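You operate a simulated robot arm through the tools that you are given. There is no shell and no other tool.

You run a simulated robot arm. Do the job below in one go: nothing can be reset, and whatever is moved stays where it is left.

Task
File the burr off the pipe till the ring gauge slides on.
Fine: the pipe on the clamp plate; clamp it while you file; put file and ring gauge back, and the pipe in the PASS bin. Set down upright: file, flanged pipe. What is to be rubbed or washed off counts as gone when no trace of it is left.

The check looks at the end state, three seconds after you hand in, the way a careful person would. Anything else that was tipped, shoved, dropped, spilled or broken makes it a failure.

Robot
A 6-joint arm with a two-finger gripper, fixed in place. Base frame: the origin is at the foot of the arm, x ahead of it, y to its left, z up; the work surface is at about z = 0.9. Lengths are in m, angles in rad, forces in N, time in s.
Its first joint turns from -2.897 to 2.897 rad. Payload 3.43 kg.
The TCP is the grasp point between the finger pads, 0.02 m short of the fingertips. In the tool frame z runs along the fingers and y along their closing line. Largest opening 0.19 m; the body of the gripper starts 0.248 m behind the TCP.
Orientation is that of the tool frame in the base frame, as a unit quaternion [w, x, y, z]. With the fingers straight down and closing along the base's y, the tool's x points along the base's -x, its y along +y and its z along -z.

Tools
- The arm moves only by the tool servo_tool. Its argument "increments" is a list of rows, each a list of 7 numbers: the closure, from 0 (fully open) to 1 (shut), then the shift along the tool's x, y, z in cm, then the turn, a rotation vector about the tool's x, y, z in rad. In form: [[grip, dx, dy, dz, wx, wy, wz], ...]. A call has 1 to 20 rows; each row shifts and turns the commanded pose from where the row before left it, along the tool's axes as they then stand. Each row takes 0.2 s and may step no farther than 0.05 m and 0.15 rad from the row before; otherwise, or with a gripper value out of range, the whole call is refused. A pose out of reach is approached as far as the arm can. The call stops where the force on the tool passes 40 N (or 10 N more than at its start, if that is more) or the arm is blocked; 0.2 s more then pass. The fingers move at their own pace (about 0.153 m/s each) and stop on an object; they squeeze with about 32 N. The grip force told is the motor's: it shows also when the fingers shut on nothing. Time passes only in rows, and 0.2 s behind the last, so rows that do not move let the fingers close. The reply holds the time, the measured pose of the TCP, the force on the tool along the base axes, the opening and the grip force, in the units named above and with some noise, with the torque about the TCP (base axes, N m) and any sound that the robot's microphone picked up, and new pictures: "show" is both (left out), scene, wrist or none.
- Cameras (640 x 400 px; columns grow to the right, rows downward): "scene" is fixed at [0.3984, 0.6488, 1.5078]; the picture's right is [-0.94, -0.33, 0.00], its down [-0.18, 0.53, -0.83] and it looks along [0.27, -0.78, -0.56] (base axes); focal length 244 px, centre (320, 200). "wrist" rides on the gripper at [0.07, -0.008, -0.288] in the tool frame; the picture's right is [0.12, 0.99, 0.00], its down [-0.96, 0.11, -0.25] and it looks along [-0.25, 0.03, 0.97] (tool axes); focal length 261 px, centre (320, 200). There is no depth. A picture from a camera that has moved, and an enlarged one, comes with that camera's place and axes in the base frame and with its lens.
- raise_lower(by): slides the trunk up (or, below 0, down) by that many m; the arm rides with it, the base frame stays. It gives what a move gives, with no picture.
- inspect(camera, box): a new picture of the part [left, top, right, bottom] of that camera's present view, enlarged. No time passes.
- finish_job(): hands the job in; it is judged then, once.

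Places have to be worked out from the pictures, the camera data and where the tool is seen. Open the gripper and draw the arm clear of the work before you hand the job in, unless the task says otherwise.

The tools are called as a command line: name --pt "numbers of a row" for each row, then --argument value for the rest, lists and objects as JSON in quotes. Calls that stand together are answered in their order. servo_tool: Moves the arm, as the interface text tells. Its arguments: {"type":"object","properties":{"increments":{"type":"array","items":{"type":"array","items":{"type":"number"}}},"show":{"type":"string","enum":["both","scene","wrist","none"]}},"required":["increments"]} The other tools are called the same way: raise_lower (by) slides the trunk up or down; inspect (camera, box) takes an enlarged picture of a part of a camera's view; finish_job () hands the job in.

At the start:

```text
t: 0.0
tcp_pos: [0.4138, -0.5664, 1.2342]
orientation: [0.001, -0.001, 1.0, 0.0]
wrist_force: [-0.2, -0.1, -0.4]
torque: [-0.01, 0.0, 0.02]
grip_width: 0.1896
gripper_force: 0.0
trunk travel left (down, up): [-0.275, 0.165]
```

scene: 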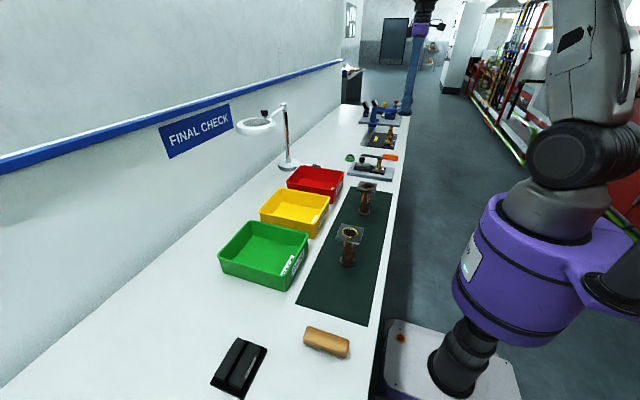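
wrist: 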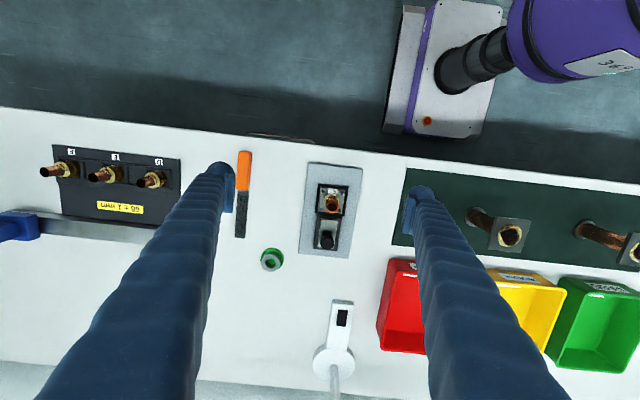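

I'll first look closely at the parts of the scene: pipes, clamp plate, file, gauge, and bins.

inspect --camera "wrist" --box '[220, 130, 400, 290]'

inspect --camera "wrist" --box '[380, 150, 640, 380]'

inspect --camera "scene" --box '[330, 90, 420, 190]'

inspect --camera "scene" --box '[200, 150, 420, 400]'

inspect --camera "wrist" --box '[0, 120, 220, 260]'

```text
2.50 times, centred on (310, 210) of wrist
camera zoom: at [0.3437, -0.5738, 1.5206], right [-0.12, 0.99, 0.0], down [0.96, 0.12, 0.25], along [0.25, 0.03, -0.97], focal length 652 px, centre (345, 175)
```

zoom: 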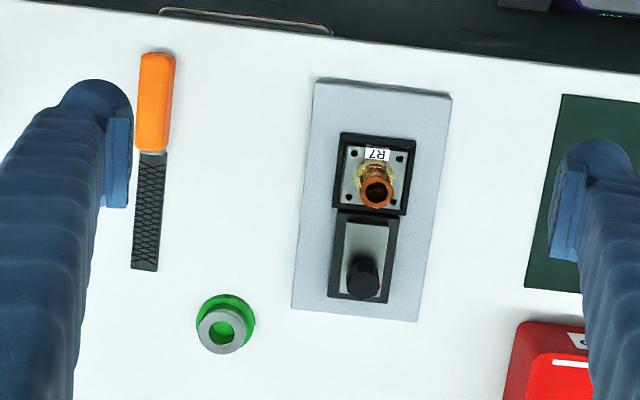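

```text
1.74 times, centred on (510, 265) of wrist
camera zoom: at [0.3437, -0.5738, 1.5206], right [-0.12, 0.99, 0.0], down [0.96, 0.12, 0.25], along [0.25, 0.03, -0.97], focal length 453 px, centre (-10, 87)
```

zoom: 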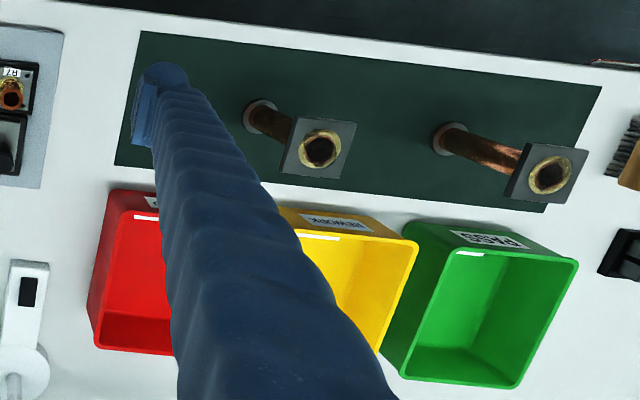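

```text
4.00 times, centred on (375, 140) of scene
camera zoom: at [0.3984, 0.6488, 1.5078], right [-0.94, -0.33, 0.0], down [-0.18, 0.53, -0.83], along [0.27, -0.78, -0.56], focal length 978 px, centre (100, 440)
```

zoom: 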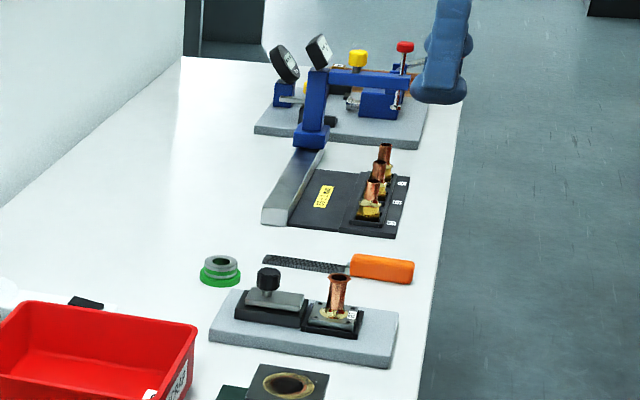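

```text
1.60 times, centred on (310, 275) of scene
camera zoom: at [0.3984, 0.6488, 1.5078], right [-0.94, -0.33, 0.0], down [-0.18, 0.53, -0.83], along [0.27, -0.78, -0.56], focal length 391 px, centre (336, 80)
```

zoom: 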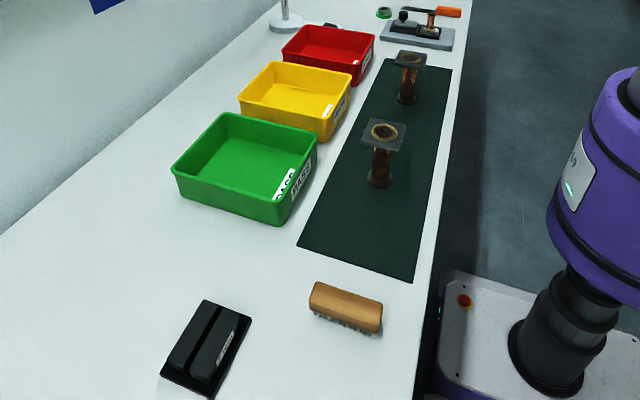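

```text
2.86 times, centred on (110, 190) of wrist
camera zoom: at [0.3437, -0.5738, 1.5206], right [-0.12, 0.99, 0.0], down [0.96, 0.12, 0.25], along [0.25, 0.03, -0.97], focal length 745 px, centre (920, 229)
```

zoom: 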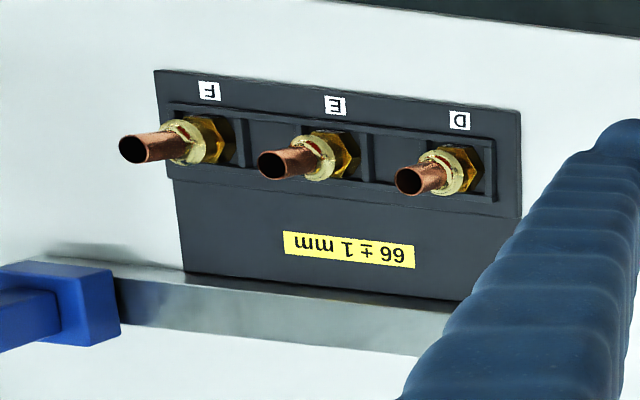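

The R7 pipe stands on the clamp plate at about (0.49, -0.53), the clamp knob at about (0.59, -0.53), the file at y≈-0.74 (handle toward me) and the ring gauge on a green base at about (0.666, -0.658). I lower the tool over the area for a closer look.

servo_tool --pt "0 -2 -1 3 0 0 0" --pt "0 -2 -1 3 0 0 0" --pt "0 -2 -1 3 0 0 0" --pt "0 -2 -1 3 0 0 0" --pt "0 0 0 0 0 0 0"

```text
t: 1.2
tcp_pos: [0.4934, -0.6046, 1.1124]
orientation: [0.0, 0.0, 1.0, 0.0]
wrist_force: [-0.3, 0.2, -0.3]
torque: [0.01, 0.02, 0.0]
grip_width: 0.19
gripper_force: 0.0
trunk travel left (down, up): [-0.275, 0.165]
camera wrist: at [0.4232, -0.6119, 1.3999], right [-0.12, 0.99, 0.0], down [0.96, 0.12, 0.25], along [0.25, 0.03, -0.97], focal length 261 px, centre (320, 200)
```

scene: 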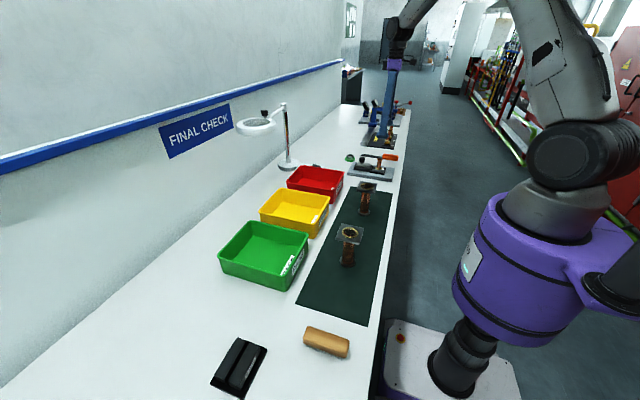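
wrist: 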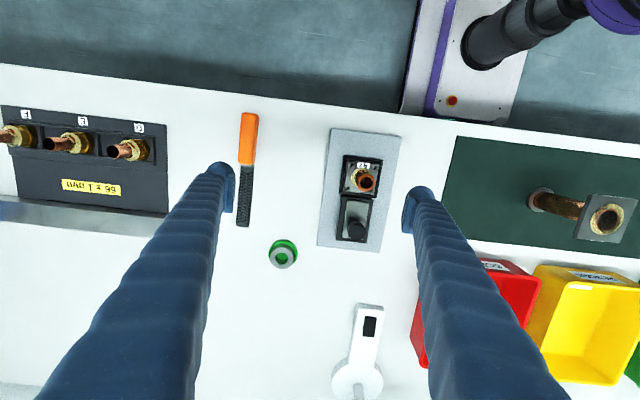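

Zoom in on the clamp, pipe and gauge.

inspect --camera "wrist" --box '[310, 120, 410, 260]'

inspect --camera "wrist" --box '[335, 145, 395, 185]'

inspect --camera "wrist" --box '[220, 100, 310, 280]'

inspect --camera "scene" --box '[340, 145, 405, 185]'

```text
2.86 times, centred on (360, 190) of wrist
camera zoom: at [0.4232, -0.6119, 1.3999], right [-0.12, 0.99, 0.0], down [0.96, 0.12, 0.25], along [0.25, 0.03, -0.97], focal length 745 px, centre (206, 229)
```

zoom: 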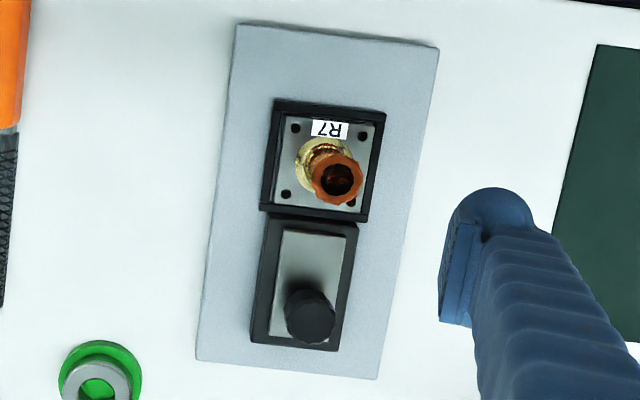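

```text
10.00 times, centred on (365, 165) of wrist
camera zoom: at [0.4232, -0.6119, 1.3999], right [-0.12, 0.99, 0.0], down [0.96, 0.12, 0.25], along [0.25, 0.03, -0.97], focal length 2606 px, centre (-130, 550)
```

zoom: 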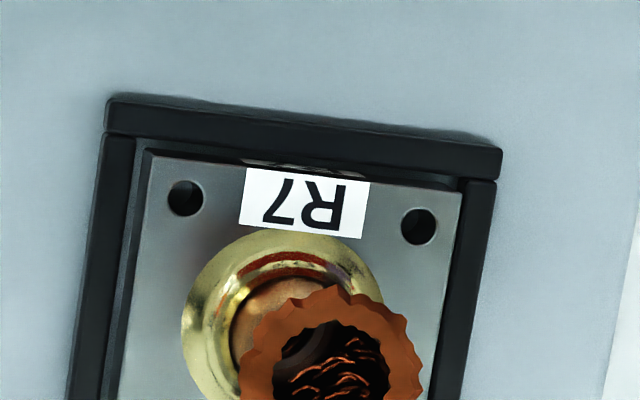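

```text
2.22 times, centred on (265, 190) of wrist
camera zoom: at [0.4232, -0.6119, 1.3999], right [-0.12, 0.99, 0.0], down [0.96, 0.12, 0.25], along [0.25, 0.03, -0.97], focal length 579 px, centre (442, 222)
```

zoom: 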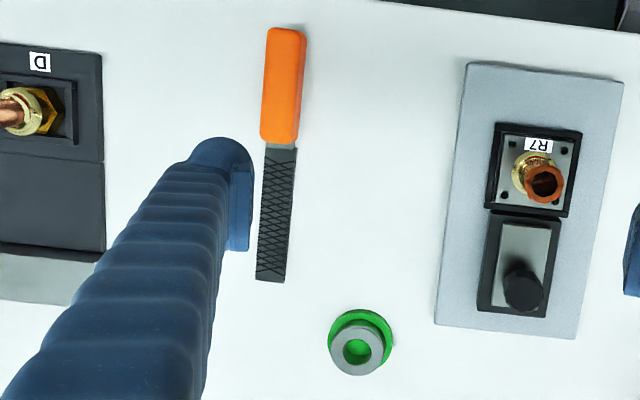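

```text
9.85 times, centred on (372, 165) of scene
camera zoom: at [0.3984, 0.6488, 1.5078], right [-0.94, -0.33, 0.0], down [-0.18, 0.53, -0.83], along [0.27, -0.78, -0.56], focal length 2406 px, centre (-197, 545)
```

zoom: 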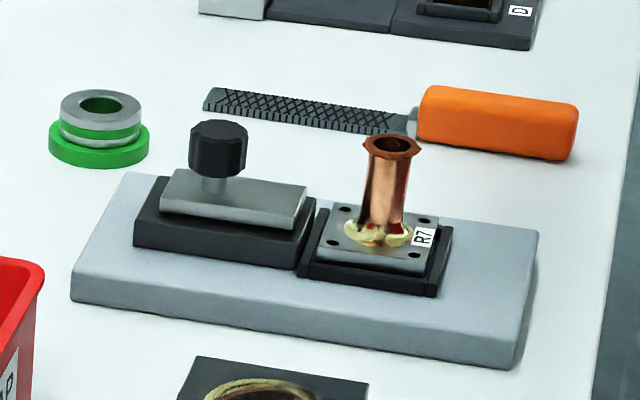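

The clamp looks like a steel slider with a black knob at about (0.575, -0.532, top 0.978), which slides toward -x over the flange; pipe top is near (0.489, -0.529, 0.983) with a flared serrated burr. I move above the knob.

servo_tool --pt "0.3 -2.7 2.4 0 0 0 0" --pt "0.68 -2.7 2.4 0 0 0 0" --pt "0.68 -2.8 2.4 2 0 0 0" --pt "0.68 0 0 4 0 0 0" --pt "0.68 0 0 0 0 0 0"

```text
t: 2.4
tcp_pos: [0.5741, -0.5333, 1.0534]
orientation: [0.001, 0.001, 1.0, -0.001]
wrist_force: [0.1, -0.7, 0.1]
torque: [0.08, 0.0, -0.01]
grip_width: 0.0608
gripper_force: 0.0
trunk travel left (down, up): [-0.275, 0.165]
camera wrist: at [0.5055, -0.5411, 1.3405], right [-0.12, 0.99, 0.0], down [0.96, 0.12, 0.25], along [0.25, 0.03, -0.97], focal length 261 px, centre (320, 200)
```

scene: 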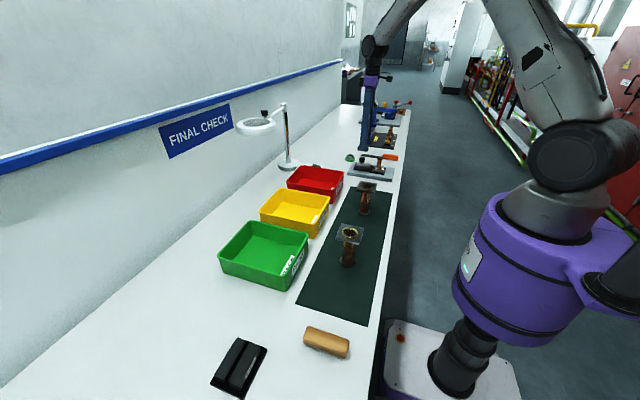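
wrist: 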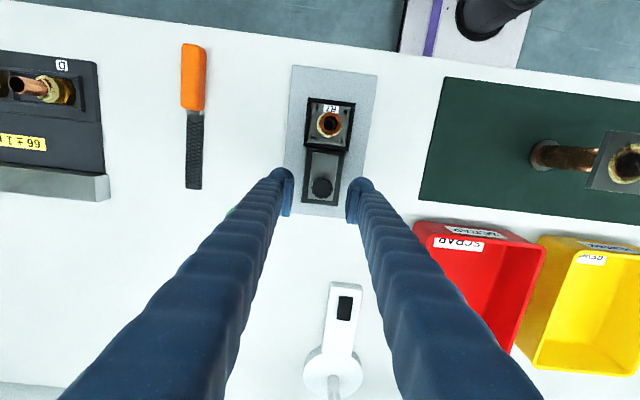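

Aligned with the knob (estimated 0.578, -0.530). I descend around it.

servo_tool --pt "0.68 -0.3 0.3 4 0 0 0" --pt "0.68 0 0 3 0 0 0" --pt "0.68 0 0 1.2 0 0 0" --pt "0.68 0 0 0 0 0 0"

inspect --camera "wrist" --box '[260, 80, 400, 240]'

inspect --camera "scene" --box '[340, 125, 405, 185]'

```text
t: 3.4
tcp_pos: [0.5769, -0.5311, 0.971]
orientation: [-0.001, 0.0, 1.0, 0.0]
wrist_force: [0.2, -0.6, 0.9]
torque: [0.01, 0.04, 0.0]
grip_width: 0.0608
gripper_force: 0.0
trunk travel left (down, up): [-0.275, 0.165]
camera wrist: at [0.5082, -0.5389, 1.2584], right [-0.12, 0.99, 0.0], down [0.96, 0.12, 0.25], along [0.25, 0.03, -0.97], focal length 261 px, centre (320, 200)
```

scene: 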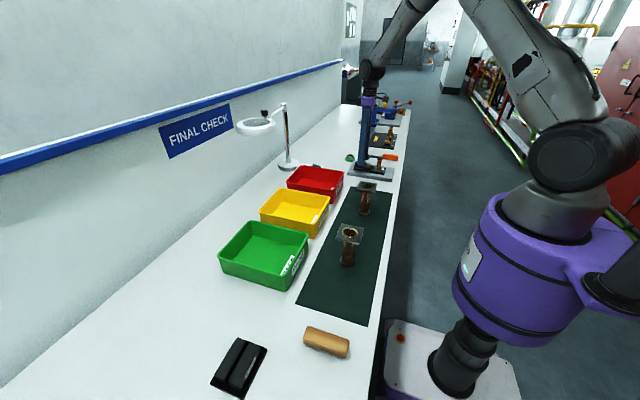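
wrist: 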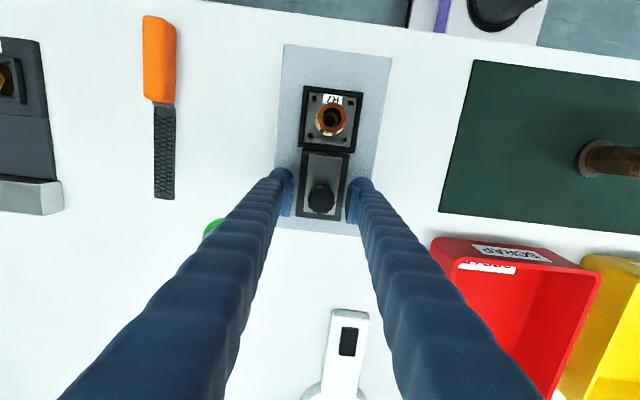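

```text
2.50 times, centred on (330, 160) of wrist
camera zoom: at [0.5082, -0.5389, 1.2584], right [-0.12, 0.99, 0.0], down [0.96, 0.12, 0.25], along [0.25, 0.03, -0.97], focal length 652 px, centre (295, 300)
```

zoom: 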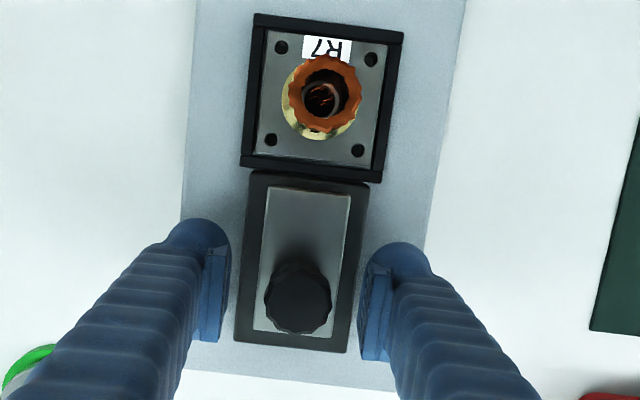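

```text
6.67 times, centred on (372, 155) of scene
camera zoom: at [0.3984, 0.6488, 1.5078], right [-0.94, -0.33, 0.0], down [-0.18, 0.53, -0.83], along [0.27, -0.78, -0.56], focal length 1629 px, centre (-30, 500)
```

zoom: 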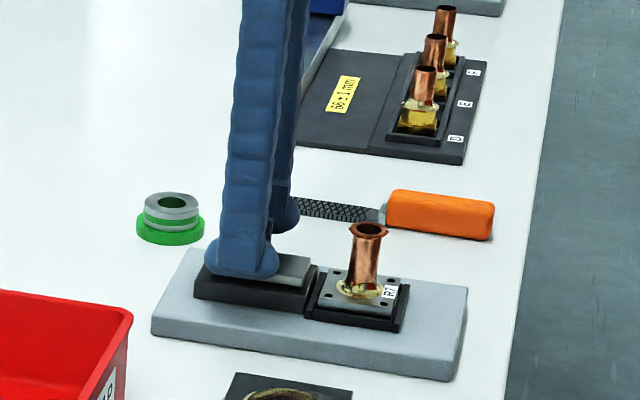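

The fingers straddle the knob. I close on it.

servo_tool --pt "0.9 0 0 0 0 0 0" --pt "1 0 0 0 0 0 0" --pt "1 0 0 0 0 0 0" --show "none"

```text
t: 4.2
tcp_pos: [0.5775, -0.5298, 0.971]
orientation: [-0.001, -0.001, 1.0, 0.001]
wrist_force: [0.7, 12.8, -3.5]
torque: [0.15, -0.13, 0.02]
grip_width: 0.0287
gripper_force: 44.6
trunk travel left (down, up): [-0.275, 0.165]
```

The knob is gripped (28.7 mm) with a sideways 13 N; I relax a little in +y and pull the slider toward the pipe in small steps.

servo_tool --pt "1 0 0.2 0 0 0 0" --pt "1 0.5 0 0 0 0 0" --pt "1 0.5 0 0 0 0 0" --pt "1 0 0 0 0 0 0"

inspect --camera "wrist" --box '[260, 80, 400, 240]'

```text
t: 5.2
tcp_pos: [0.568, -0.5293, 0.9708]
orientation: [-0.001, 0.0, 1.0, 0.0]
wrist_force: [0.1, -0.7, -13.0]
torque: [0.0, -0.19, -0.05]
grip_width: 0.0287
gripper_force: 45.1
trunk travel left (down, up): [-0.275, 0.165]
camera wrist: at [0.4993, -0.5373, 1.2583], right [-0.12, 0.99, 0.0], down [0.96, 0.12, 0.25], along [0.24, 0.03, -0.97], focal length 261 px, centre (320, 200)
```

scene: 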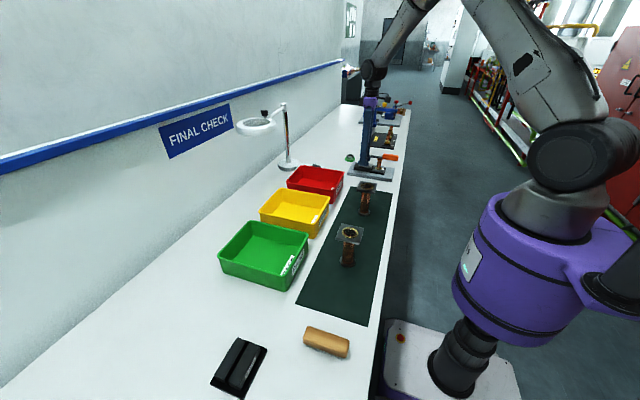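
wrist: 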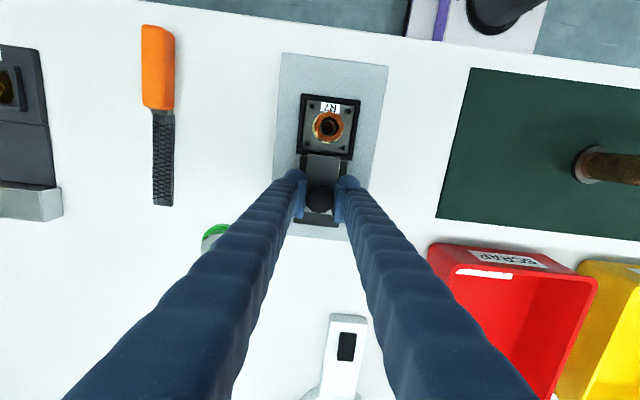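

```text
2.50 times, centred on (330, 160) of wrist
camera zoom: at [0.4993, -0.5373, 1.2583], right [-0.12, 0.99, 0.0], down [0.96, 0.12, 0.25], along [0.24, 0.03, -0.97], focal length 652 px, centre (295, 300)
```

zoom: 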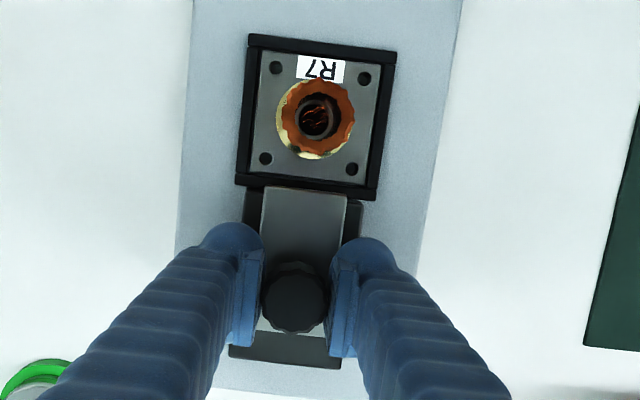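

The slider moves freely and the end is now at the recess edge. I ease down 1 mm and continue pulling until it covers the flange edge.

servo_tool --pt "1 0.5 0 0.1 0 0 0" --pt "1 0.5 0 0 0 0 0" --pt "1 0.3 0 0 0 0 0" --pt "1 0 0 0 0 0 0" --show "wrist"

inspect --camera "wrist" --box '[260, 80, 400, 240]'

inspect --camera "scene" --box '[340, 145, 405, 185]'

```text
t: 6.2
tcp_pos: [0.5559, -0.529, 0.9714]
orientation: [-0.001, 0.0, 1.0, 0.0]
wrist_force: [4.5, -2.8, 0.3]
torque: [-0.05, -0.14, 0.08]
grip_width: 0.0289
gripper_force: 45.0
trunk travel left (down, up): [-0.275, 0.165]
camera wrist: at [0.4861, -0.537, 1.2582], right [-0.12, 0.99, 0.0], down [0.96, 0.12, 0.25], along [0.25, 0.03, -0.97], focal length 261 px, centre (320, 200)
```

wrist: 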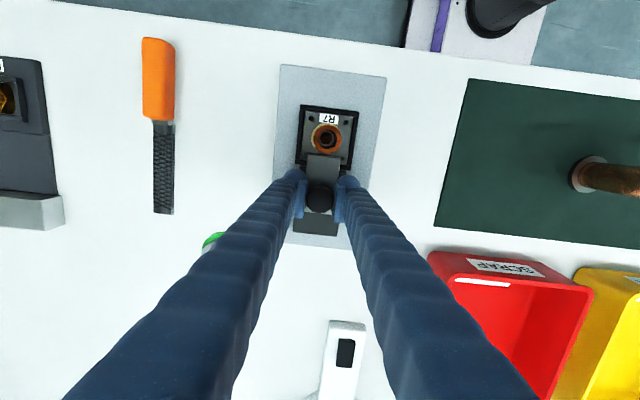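

```text
2.50 times, centred on (330, 160) of wrist
camera zoom: at [0.4861, -0.537, 1.2582], right [-0.12, 0.99, 0.0], down [0.96, 0.12, 0.25], along [0.25, 0.03, -0.97], focal length 652 px, centre (295, 300)
```

zoom: 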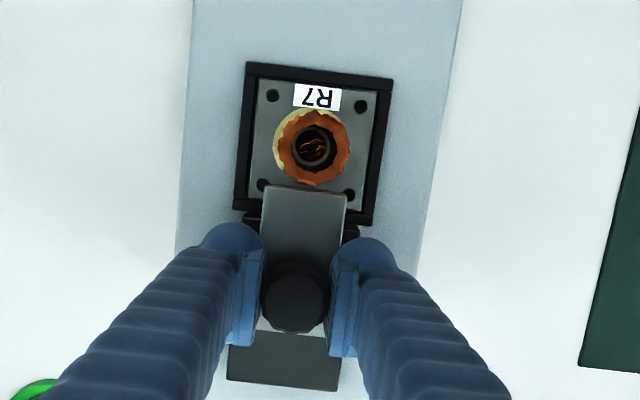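

```text
9.85 times, centred on (372, 165) of scene
camera zoom: at [0.3984, 0.6488, 1.5078], right [-0.94, -0.33, 0.0], down [-0.18, 0.53, -0.83], along [0.27, -0.78, -0.56], focal length 2406 px, centre (-197, 545)
```

zoom: 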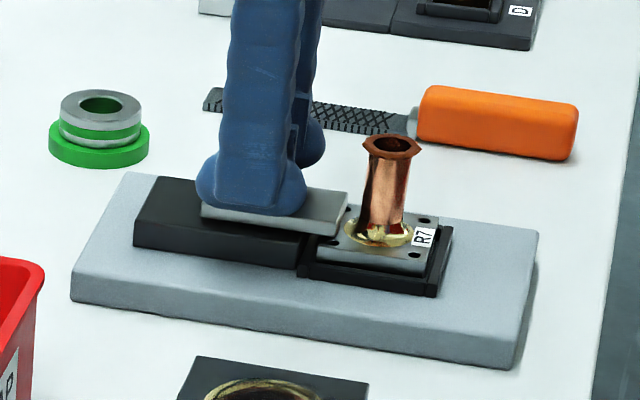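

Slider overlaps the flange by ~1 cm and a little resistance shows; I push a bit further to find the stop.

servo_tool --pt "1 0.2 0 0 0 0 0" --pt "1 0.2 0 0 0 0 0" --pt "1 0 0 0 0 0 0" --show "none"

inspect --camera "wrist" --box '[260, 80, 400, 240]'

```text
t: 7.0
tcp_pos: [0.5543, -0.5286, 0.9715]
orientation: [0.001, 0.0, 1.0, -0.002]
wrist_force: [30.2, -0.6, 8.3]
torque: [-0.01, -0.36, 0.01]
grip_width: 0.0287
gripper_force: 44.7
trunk travel left (down, up): [-0.275, 0.165]
```

```text
2.50 times, centred on (330, 160) of wrist
camera zoom: at [0.4851, -0.5365, 1.258], right [-0.12, 0.99, 0.0], down [0.96, 0.12, 0.25], along [0.25, 0.03, -0.97], focal length 652 px, centre (295, 300)
```

zoom: 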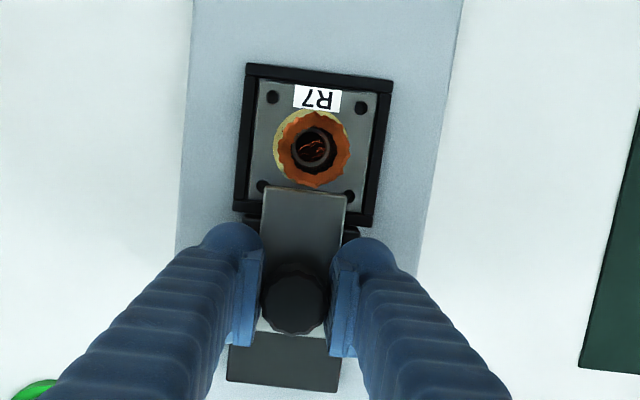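

A hard stop (30 N) at x≈0.554: the clamp slider is home on the flange. I relieve the push, open and lift clear.

servo_tool --pt "1 -0.4 0 0 0 0 0" --pt "0.68 0 0 0 0 0 0" --pt "0.68 0 0 0 0 0 0" --pt "0.68 0 0 -4 0 0 0" --pt "0.68 0 0 -4 0 0 0" --pt "0.68 0 0 -4 0 0 0" --pt "0.68 0 0 0 0 0 0"

inspect --camera "scene" --box '[340, 145, 405, 185]'

inspect --camera "wrist" --box '[260, 80, 400, 240]'

```text
t: 8.6
tcp_pos: [0.553, -0.5297, 1.0892]
orientation: [-0.001, 0.001, 1.0, 0.0]
wrist_force: [-0.5, -1.4, 0.0]
torque: [-0.04, 0.03, 0.03]
grip_width: 0.0606
gripper_force: 0.0
trunk travel left (down, up): [-0.275, 0.165]
camera wrist: at [0.4851, -0.5369, 1.3779], right [-0.12, 0.99, 0.0], down [0.96, 0.12, 0.25], along [0.24, 0.03, -0.97], focal length 261 px, centre (320, 200)
```

scene: 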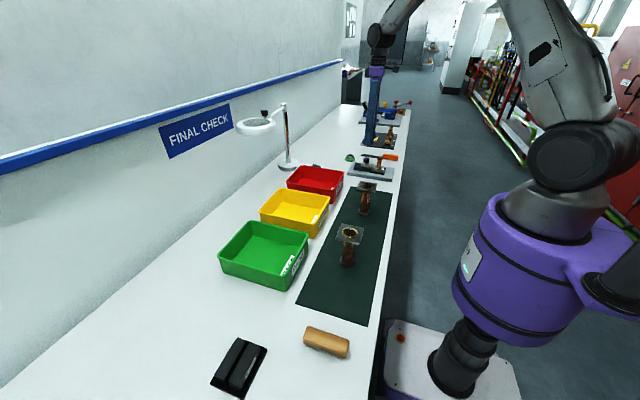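
wrist: 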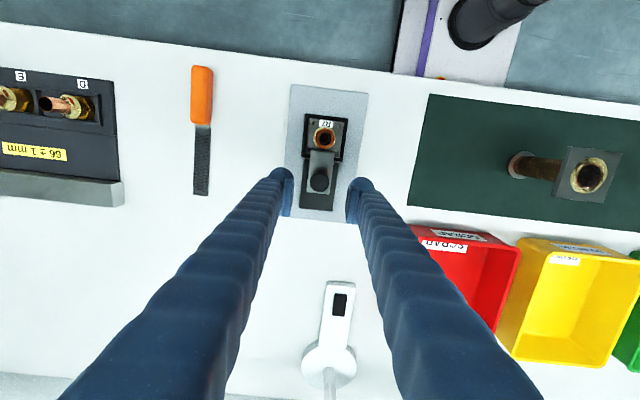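

```text
9.85 times, centred on (372, 165) of scene
camera zoom: at [0.3984, 0.6488, 1.5078], right [-0.94, -0.33, 0.0], down [-0.18, 0.53, -0.83], along [0.27, -0.78, -0.56], focal length 2406 px, centre (-197, 545)
```

zoom: 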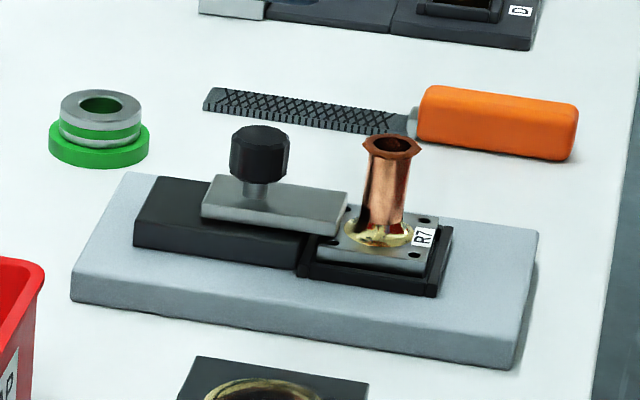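

```text
2.50 times, centred on (330, 160) of wrist
camera zoom: at [0.4851, -0.5369, 1.3779], right [-0.12, 0.99, 0.0], down [0.96, 0.12, 0.25], along [0.24, 0.03, -0.97], focal length 652 px, centre (295, 300)
```

zoom: 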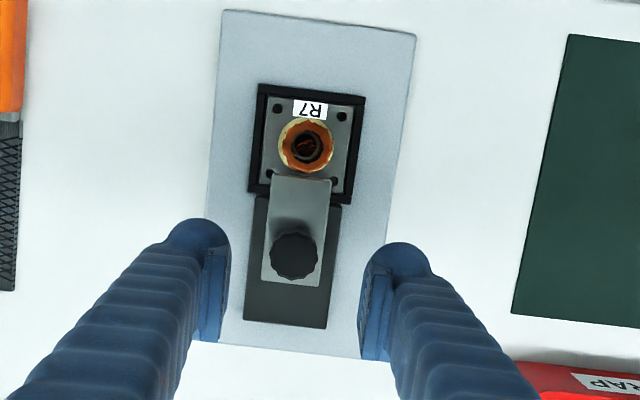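

The clamp is engaged. Next, the file: handle spans x≈0.404–0.497 at y≈-0.74. I move above its handle.

servo_tool --pt "0.63 2 -4 0 0 0 0" --pt "0.63 2 -4 0 0 0 0" --pt "0.63 2 -4 0 0 0 0" --pt "0.63 2 -4 0 0 0 0" --pt "0.63 1.8 -4 0 0 0 0" --pt "0.63 0 -1 4 0 0 0" --pt "0.63 0 0 2 0 0 0" --pt "0.63 0 0 0 0 0 0"

inspect --camera "wrist" --box '[240, 80, 400, 280]'

```text
t: 10.4
tcp_pos: [0.4568, -0.7384, 1.0321]
orientation: [-0.001, -0.001, 1.0, 0.0]
wrist_force: [0.4, 0.5, -1.6]
torque: [0.0, 0.01, -0.04]
grip_width: 0.0704
gripper_force: 0.0
trunk travel left (down, up): [-0.275, 0.165]
camera wrist: at [0.3873, -0.7457, 1.3195], right [-0.12, 0.99, 0.0], down [0.96, 0.12, 0.25], along [0.25, 0.03, -0.97], focal length 261 px, centre (320, 200)
```

scene: 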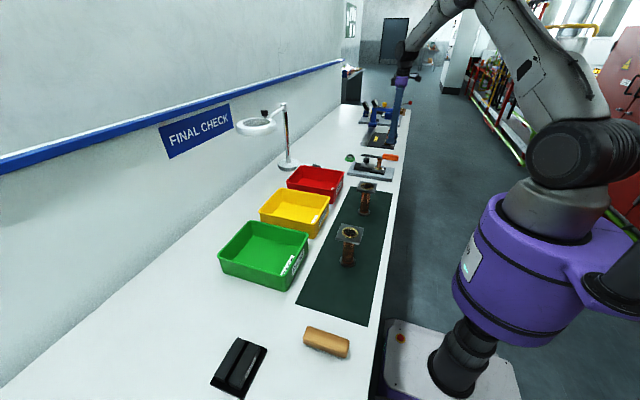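
wrist: 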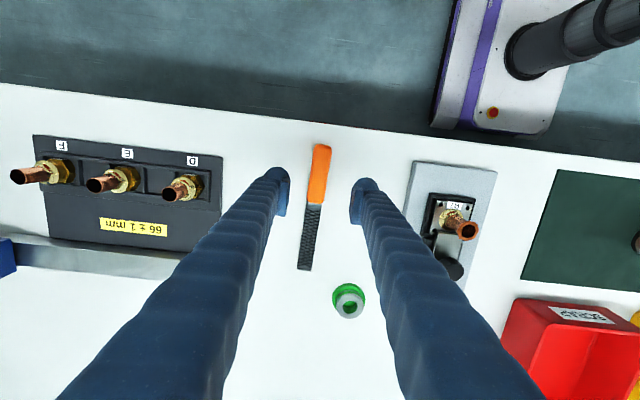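

```text
2.00 times, centred on (320, 180) of wrist
camera zoom: at [0.3873, -0.7457, 1.3195], right [-0.12, 0.99, 0.0], down [0.96, 0.12, 0.25], along [0.25, 0.03, -0.97], focal length 521 px, centre (320, 240)
```

zoom: 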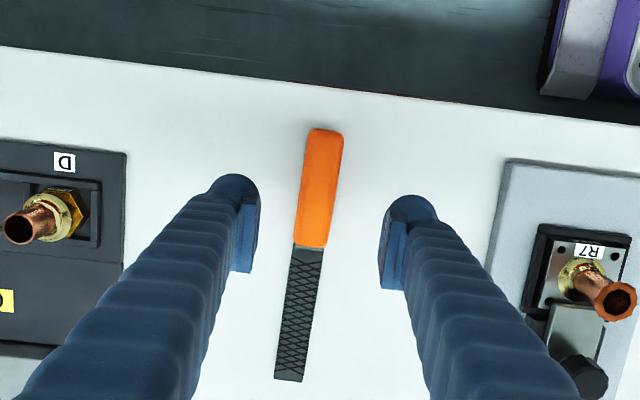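

Handle centre is at about (0.452, -0.740). I descend, close and check.

servo_tool --pt "0.63 0.2 -0.2 4 0 0 0" --pt "0.63 0 0 4 0 0 0" --pt "0.63 0 0 2 0 0 0" --pt "0.63 0 0 0.9 0 0 0" --pt "0.63 0 0 0 0 0 0" --show "wrist"

inspect --camera "scene" --box '[355, 135, 420, 175]'

```text
t: 11.6
tcp_pos: [0.455, -0.7402, 0.9231]
orientation: [0.0, -0.001, 1.0, 0.0]
wrist_force: [0.3, -0.9, -0.8]
torque: [0.01, 0.01, -0.01]
grip_width: 0.0701
gripper_force: 0.1
trunk travel left (down, up): [-0.275, 0.165]
camera wrist: at [0.3861, -0.7481, 1.2091], right [-0.12, 0.99, 0.0], down [0.96, 0.12, 0.25], along [0.25, 0.03, -0.97], focal length 261 px, centre (320, 200)
```

wrist: 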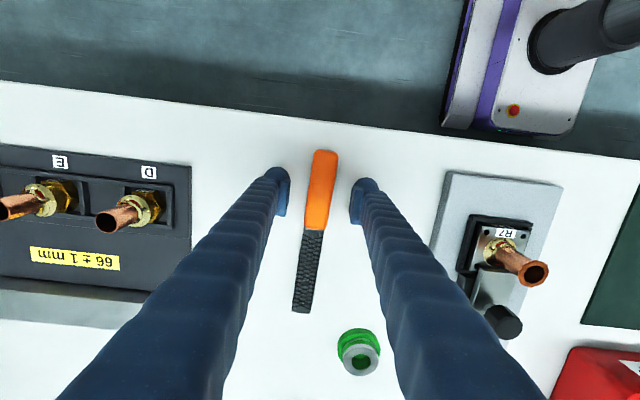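

```text
9.85 times, centred on (388, 155) of scene
camera zoom: at [0.3984, 0.6488, 1.5078], right [-0.94, -0.33, 0.0], down [-0.18, 0.53, -0.83], along [0.27, -0.78, -0.56], focal length 2406 px, centre (-345, 643)
```

zoom: 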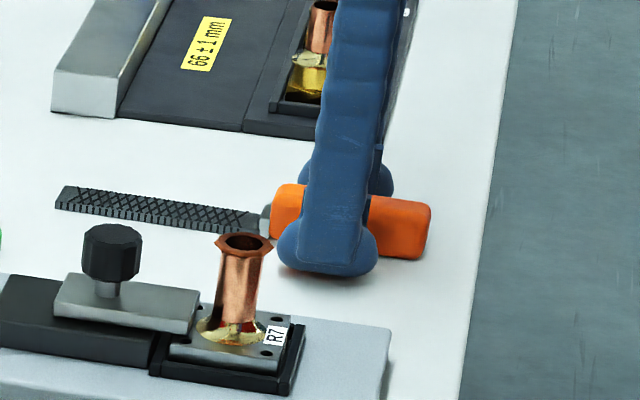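

Fingers straddle the handle. Close and lift a bit.

servo_tool --pt "0.9 0 0 0 0 0 0" --pt "1 0 0 0 0 0 0" --pt "1 0 0 0 0 0 0" --pt "1 0 0 -2 0 0 0" --pt "1 0 0 -4 0 0 0" --pt "1 0 0 -4 0 0 0" --pt "1 0 0 0 0 0 0"

inspect --camera "scene" --box '[355, 115, 420, 175]'

inspect --camera "wrist" --box '[240, 80, 400, 330]'

```text
t: 13.2
tcp_pos: [0.4561, -0.742, 1.0218]
orientation: [-0.001, 0.0, 1.0, 0.0]
wrist_force: [-0.1, 0.7, -2.4]
torque: [-0.04, 0.05, -0.03]
grip_width: 0.0268
gripper_force: 31.9
trunk travel left (down, up): [-0.275, 0.165]
camera wrist: at [0.3877, -0.7498, 1.3093], right [-0.12, 0.99, 0.0], down [0.96, 0.12, 0.25], along [0.24, 0.03, -0.97], focal length 261 px, centre (320, 200)
```

scene: 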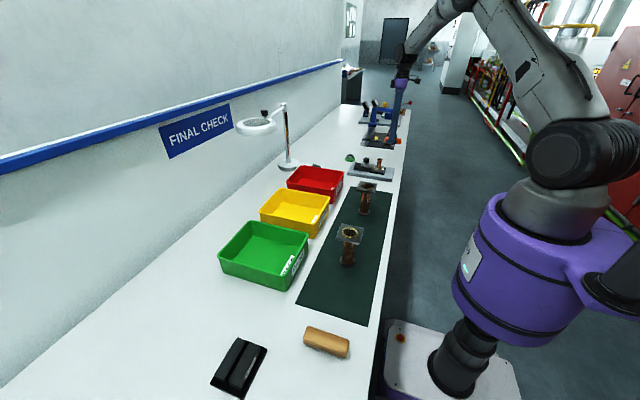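
wrist: 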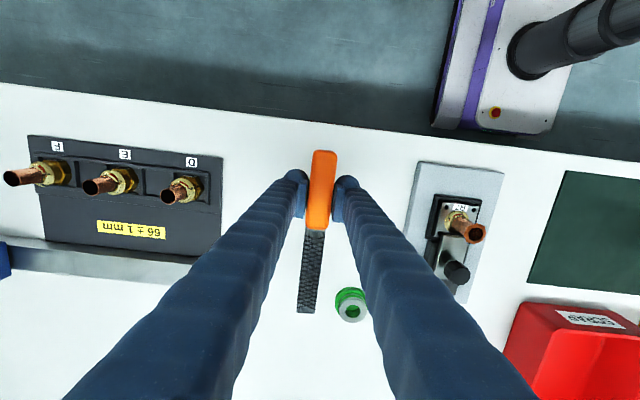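

```text
6.67 times, centred on (388, 145) of scene
camera zoom: at [0.3984, 0.6488, 1.5078], right [-0.94, -0.33, 0.0], down [-0.18, 0.53, -0.83], along [0.27, -0.78, -0.56], focal length 1629 px, centre (-130, 567)
```

zoom: 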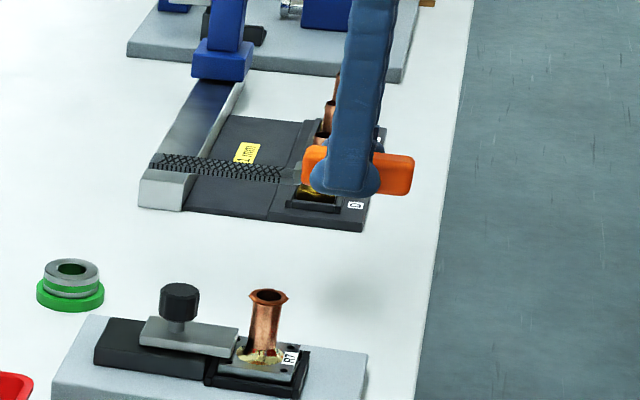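

```text
1.60 times, centred on (320, 205) of wrist
camera zoom: at [0.3877, -0.7498, 1.3093], right [-0.12, 0.99, 0.0], down [0.96, 0.12, 0.25], along [0.24, 0.03, -0.97], focal length 417 px, centre (320, 192)
```

zoom: 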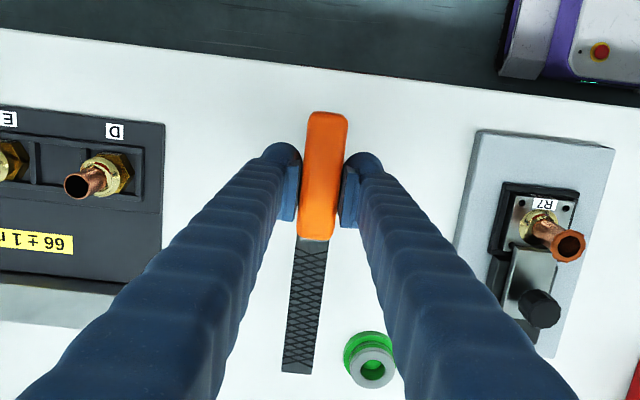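

The file is firmly held, blade toward +x. I lift a little more and yaw it so the blade points to +y, to stroke across the pipe clear of the clamp knob.

servo_tool --pt "1 0 0 -3 0 0 0" --pt "1 0 0 -3 0 0 0" --pt "1 0 0 0 0 0 -0.1428" --pt "1 0 0 0 0 0 -0.1428" --pt "1 0 0 0 0 0 -0.1428" --pt "1 0 0 0 0 0 -0.1428" --pt "1 0 0 0 0 0 -0.1428" --pt "1 0 0 0 0 0 -0.1428" --pt "1 0 0 0 0 0 -0.1428" --pt "1 0 0 0 0 0 -0.1428" --pt "1 0 0 0 0 0 -0.1428" --pt "1 0 0 0 0 0 -0.1428" --pt "1 0 0 0 0 0 -0.1428" --pt "1 0 0 0 0 0 0"

```text
t: 16.2
tcp_pos: [0.4543, -0.7428, 1.0824]
orientation: [0.001, 0.707, -0.707, 0.0]
wrist_force: [0.1, -0.8, -2.3]
torque: [-0.04, 0.01, -0.01]
grip_width: 0.0268
gripper_force: 31.9
trunk travel left (down, up): [-0.275, 0.165]
camera wrist: at [0.4649, -0.811, 1.369], right [-0.99, -0.12, 0.0], down [-0.12, 0.96, 0.25], along [-0.03, 0.25, -0.97], focal length 261 px, centre (320, 200)
```

scene: 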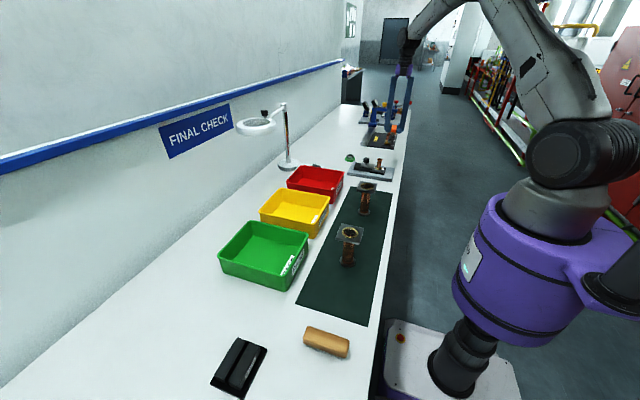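
wrist: 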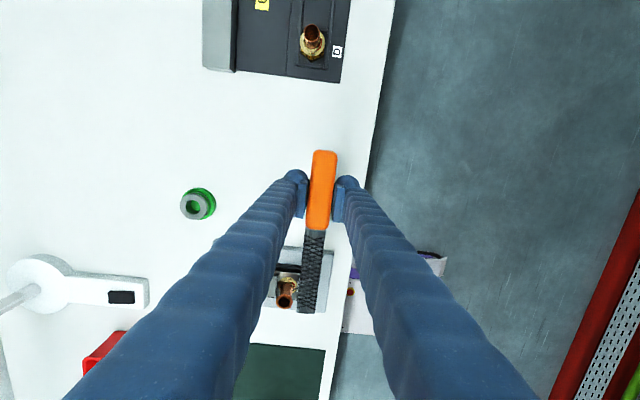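

Now blade points to +y. I bring it over the pipe rim (blade centre above the pipe) at a safe height.

servo_tool --pt "1 -4 -1.2 0 0 0 0" --pt "1 -4 -1.2 0 0 0 0" --pt "1 -3.4 -1.1 0 0 0 0" --pt "1 0 0 3 0 0 0" --pt "1 0 0 0 0 0 0"

inspect --camera "wrist" --box '[250, 180, 390, 340]'

inspect --camera "scene" --box '[340, 125, 405, 185]'

```text
t: 17.4
tcp_pos: [0.4882, -0.627, 1.0506]
orientation: [0.0, -0.707, 0.707, 0.0]
wrist_force: [-0.2, -0.2, -2.1]
torque: [0.12, -0.07, -0.01]
grip_width: 0.0269
gripper_force: 31.8
trunk travel left (down, up): [-0.275, 0.165]
camera wrist: at [0.498, -0.697, 1.3383], right [-0.99, -0.12, 0.0], down [-0.12, 0.96, 0.25], along [-0.03, 0.25, -0.97], focal length 261 px, centre (320, 200)
```

scene: 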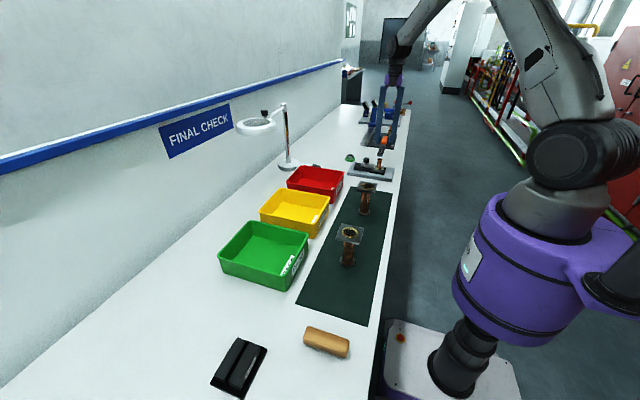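
wrist: 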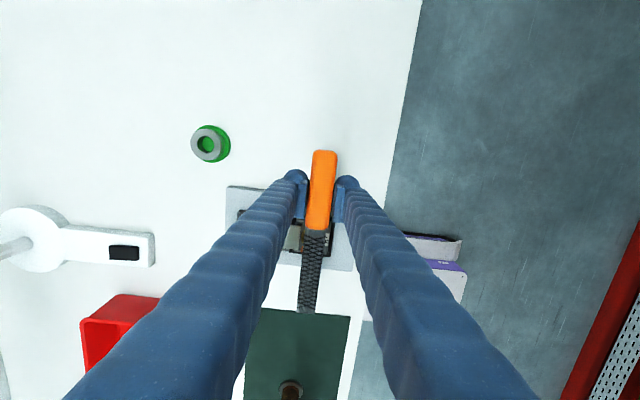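

```text
2.50 times, centred on (320, 260) of wrist
camera zoom: at [0.498, -0.697, 1.3383], right [-0.99, -0.12, 0.0], down [-0.12, 0.96, 0.25], along [-0.03, 0.25, -0.97], focal length 652 px, centre (320, 50)
```

zoom: 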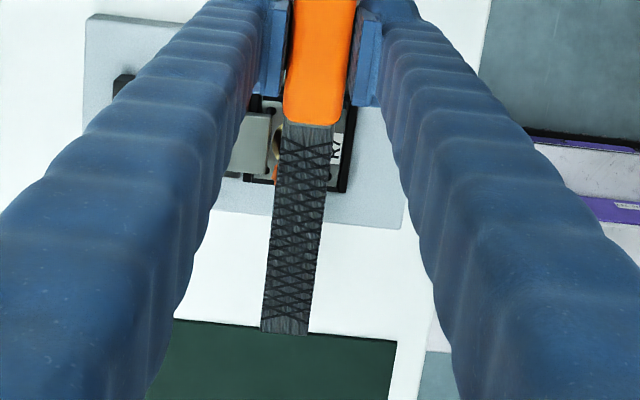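

```text
6.67 times, centred on (372, 155) of scene
camera zoom: at [0.3984, 0.6488, 1.5078], right [-0.94, -0.33, 0.0], down [-0.18, 0.53, -0.83], along [0.27, -0.78, -0.56], focal length 1629 px, centre (-30, 500)
```

zoom: 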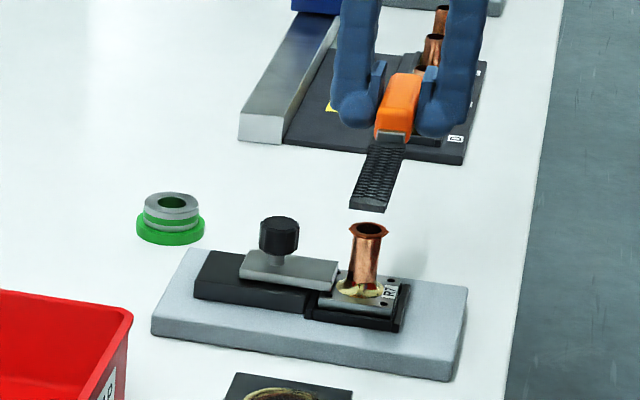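

Blade hangs ~17 mm below the TCP and is over the pipe. I descend gently until it touches the rim.

servo_tool --pt "1 0 0 2 0 0 0" --pt "1 0 0 1.7 0 0 0" --pt "1 0 0 0.2 0 0 0" --pt "1 0 0 0.2 0 0 0" --pt "1 0 0 0 0 0 0" --show "none"

inspect --camera "scene" --box '[340, 135, 405, 185]'

inspect --camera "wrist" --box '[250, 180, 390, 340]'

```text
t: 18.6
tcp_pos: [0.4906, -0.6268, 1.0111]
orientation: [0.001, -0.707, 0.707, 0.0]
wrist_force: [0.1, 0.8, -1.6]
torque: [-0.04, -0.03, 0.04]
grip_width: 0.0268
gripper_force: 32.4
trunk travel left (down, up): [-0.275, 0.165]
```

```text
8.00 times, centred on (372, 160) of scene
camera zoom: at [0.3984, 0.6488, 1.5078], right [-0.94, -0.33, 0.0], down [-0.18, 0.53, -0.83], along [0.27, -0.78, -0.56], focal length 1955 px, centre (-100, 520)
```

zoom: 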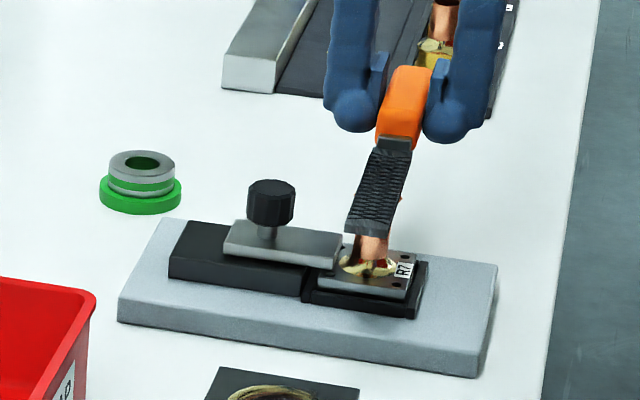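

```text
2.50 times, centred on (320, 260) of wrist
camera zoom: at [0.4992, -0.6964, 1.2979], right [-0.99, -0.12, 0.0], down [-0.12, 0.96, 0.25], along [-0.03, 0.25, -0.97], focal length 652 px, centre (320, 50)
```

zoom: 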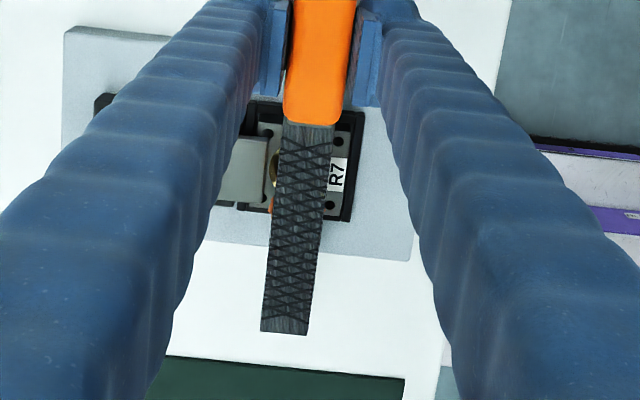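

Not yet in contact; pipe centre is a few mm toward +x of the blade. I shift slightly and keep descending in small steps.

servo_tool --pt "1 0 -0.3 0.2 0 0 0" --pt "1 0 0 0.2 0 0 0" --pt "1 0 0 0.2 0 0 0" --pt "1 0 0 0.1 0 0 0" --pt "1 0 0 0 0 0 0" --show "none"

```text
t: 19.8
tcp_pos: [0.4926, -0.6272, 1.0052]
orientation: [0.0, -0.707, 0.707, 0.0]
wrist_force: [2.4, -3.9, 9.5]
torque: [0.88, -0.01, -0.17]
grip_width: 0.0269
gripper_force: 32.2
trunk travel left (down, up): [-0.275, 0.165]
```

Contact at TCP z≈1.005 with ~11 N. I make some strokes along y and look at the result.

servo_tool --pt "1 1 0 0 0 0 0" --pt "1 1 0 0 0 0 0" --pt "1 1 0 0 0 0 0" --pt "1 -1 0 0 0 0 0" --pt "1 -1 0 0 0 0 0" --pt "1 -1 0 0 0 0 0" --pt "1 -1 0 0 0 0 0" --pt "1 -1 0 0 0 0 0" --pt "1 -1 0 0 0 0 0" --pt "1 1 0 0 0 0 0" --pt "1 1 0 0 0 0 0" --pt "1 1 0 0 0 0 0" --show "none"

inspect --camera "scene" --box '[340, 135, 405, 185]'

inspect --camera "wrist" --box '[250, 180, 390, 340]'

```text
t: 22.4
tcp_pos: [0.4924, -0.627, 1.0049]
orientation: [0.0, -0.707, 0.708, 0.0]
wrist_force: [0.2, -0.1, -1.8]
torque: [0.06, -0.03, 0.0]
grip_width: 0.0269
gripper_force: 32.1
trunk travel left (down, up): [-0.275, 0.165]
```

```text
8.00 times, centred on (372, 160) of scene
camera zoom: at [0.3984, 0.6488, 1.5078], right [-0.94, -0.33, 0.0], down [-0.18, 0.53, -0.83], along [0.27, -0.78, -0.56], focal length 1955 px, centre (-100, 520)
```

zoom: 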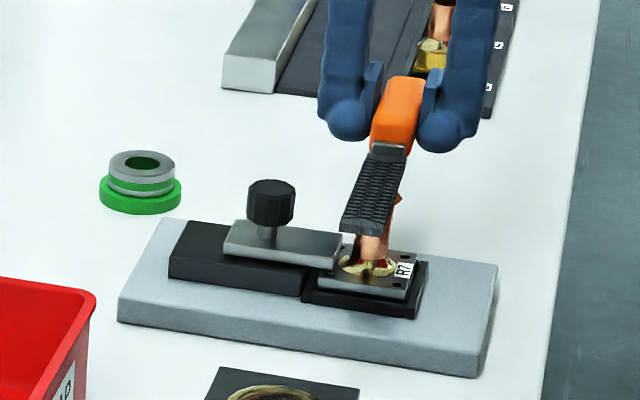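

```text
2.50 times, centred on (320, 260) of wrist
camera zoom: at [0.5023, -0.6965, 1.2909], right [-0.99, -0.12, 0.0], down [-0.12, 0.96, 0.25], along [-0.03, 0.25, -0.97], focal length 652 px, centre (320, 50)
```

zoom: 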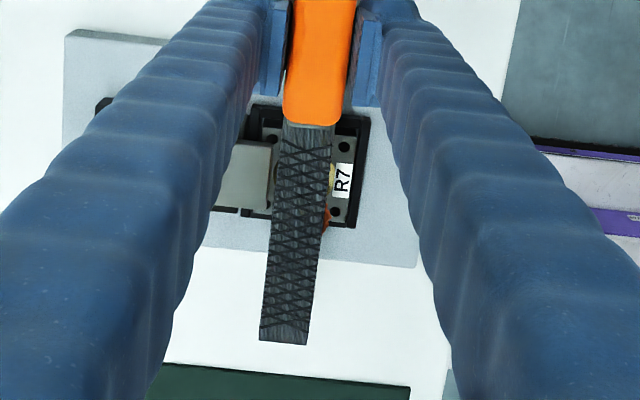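

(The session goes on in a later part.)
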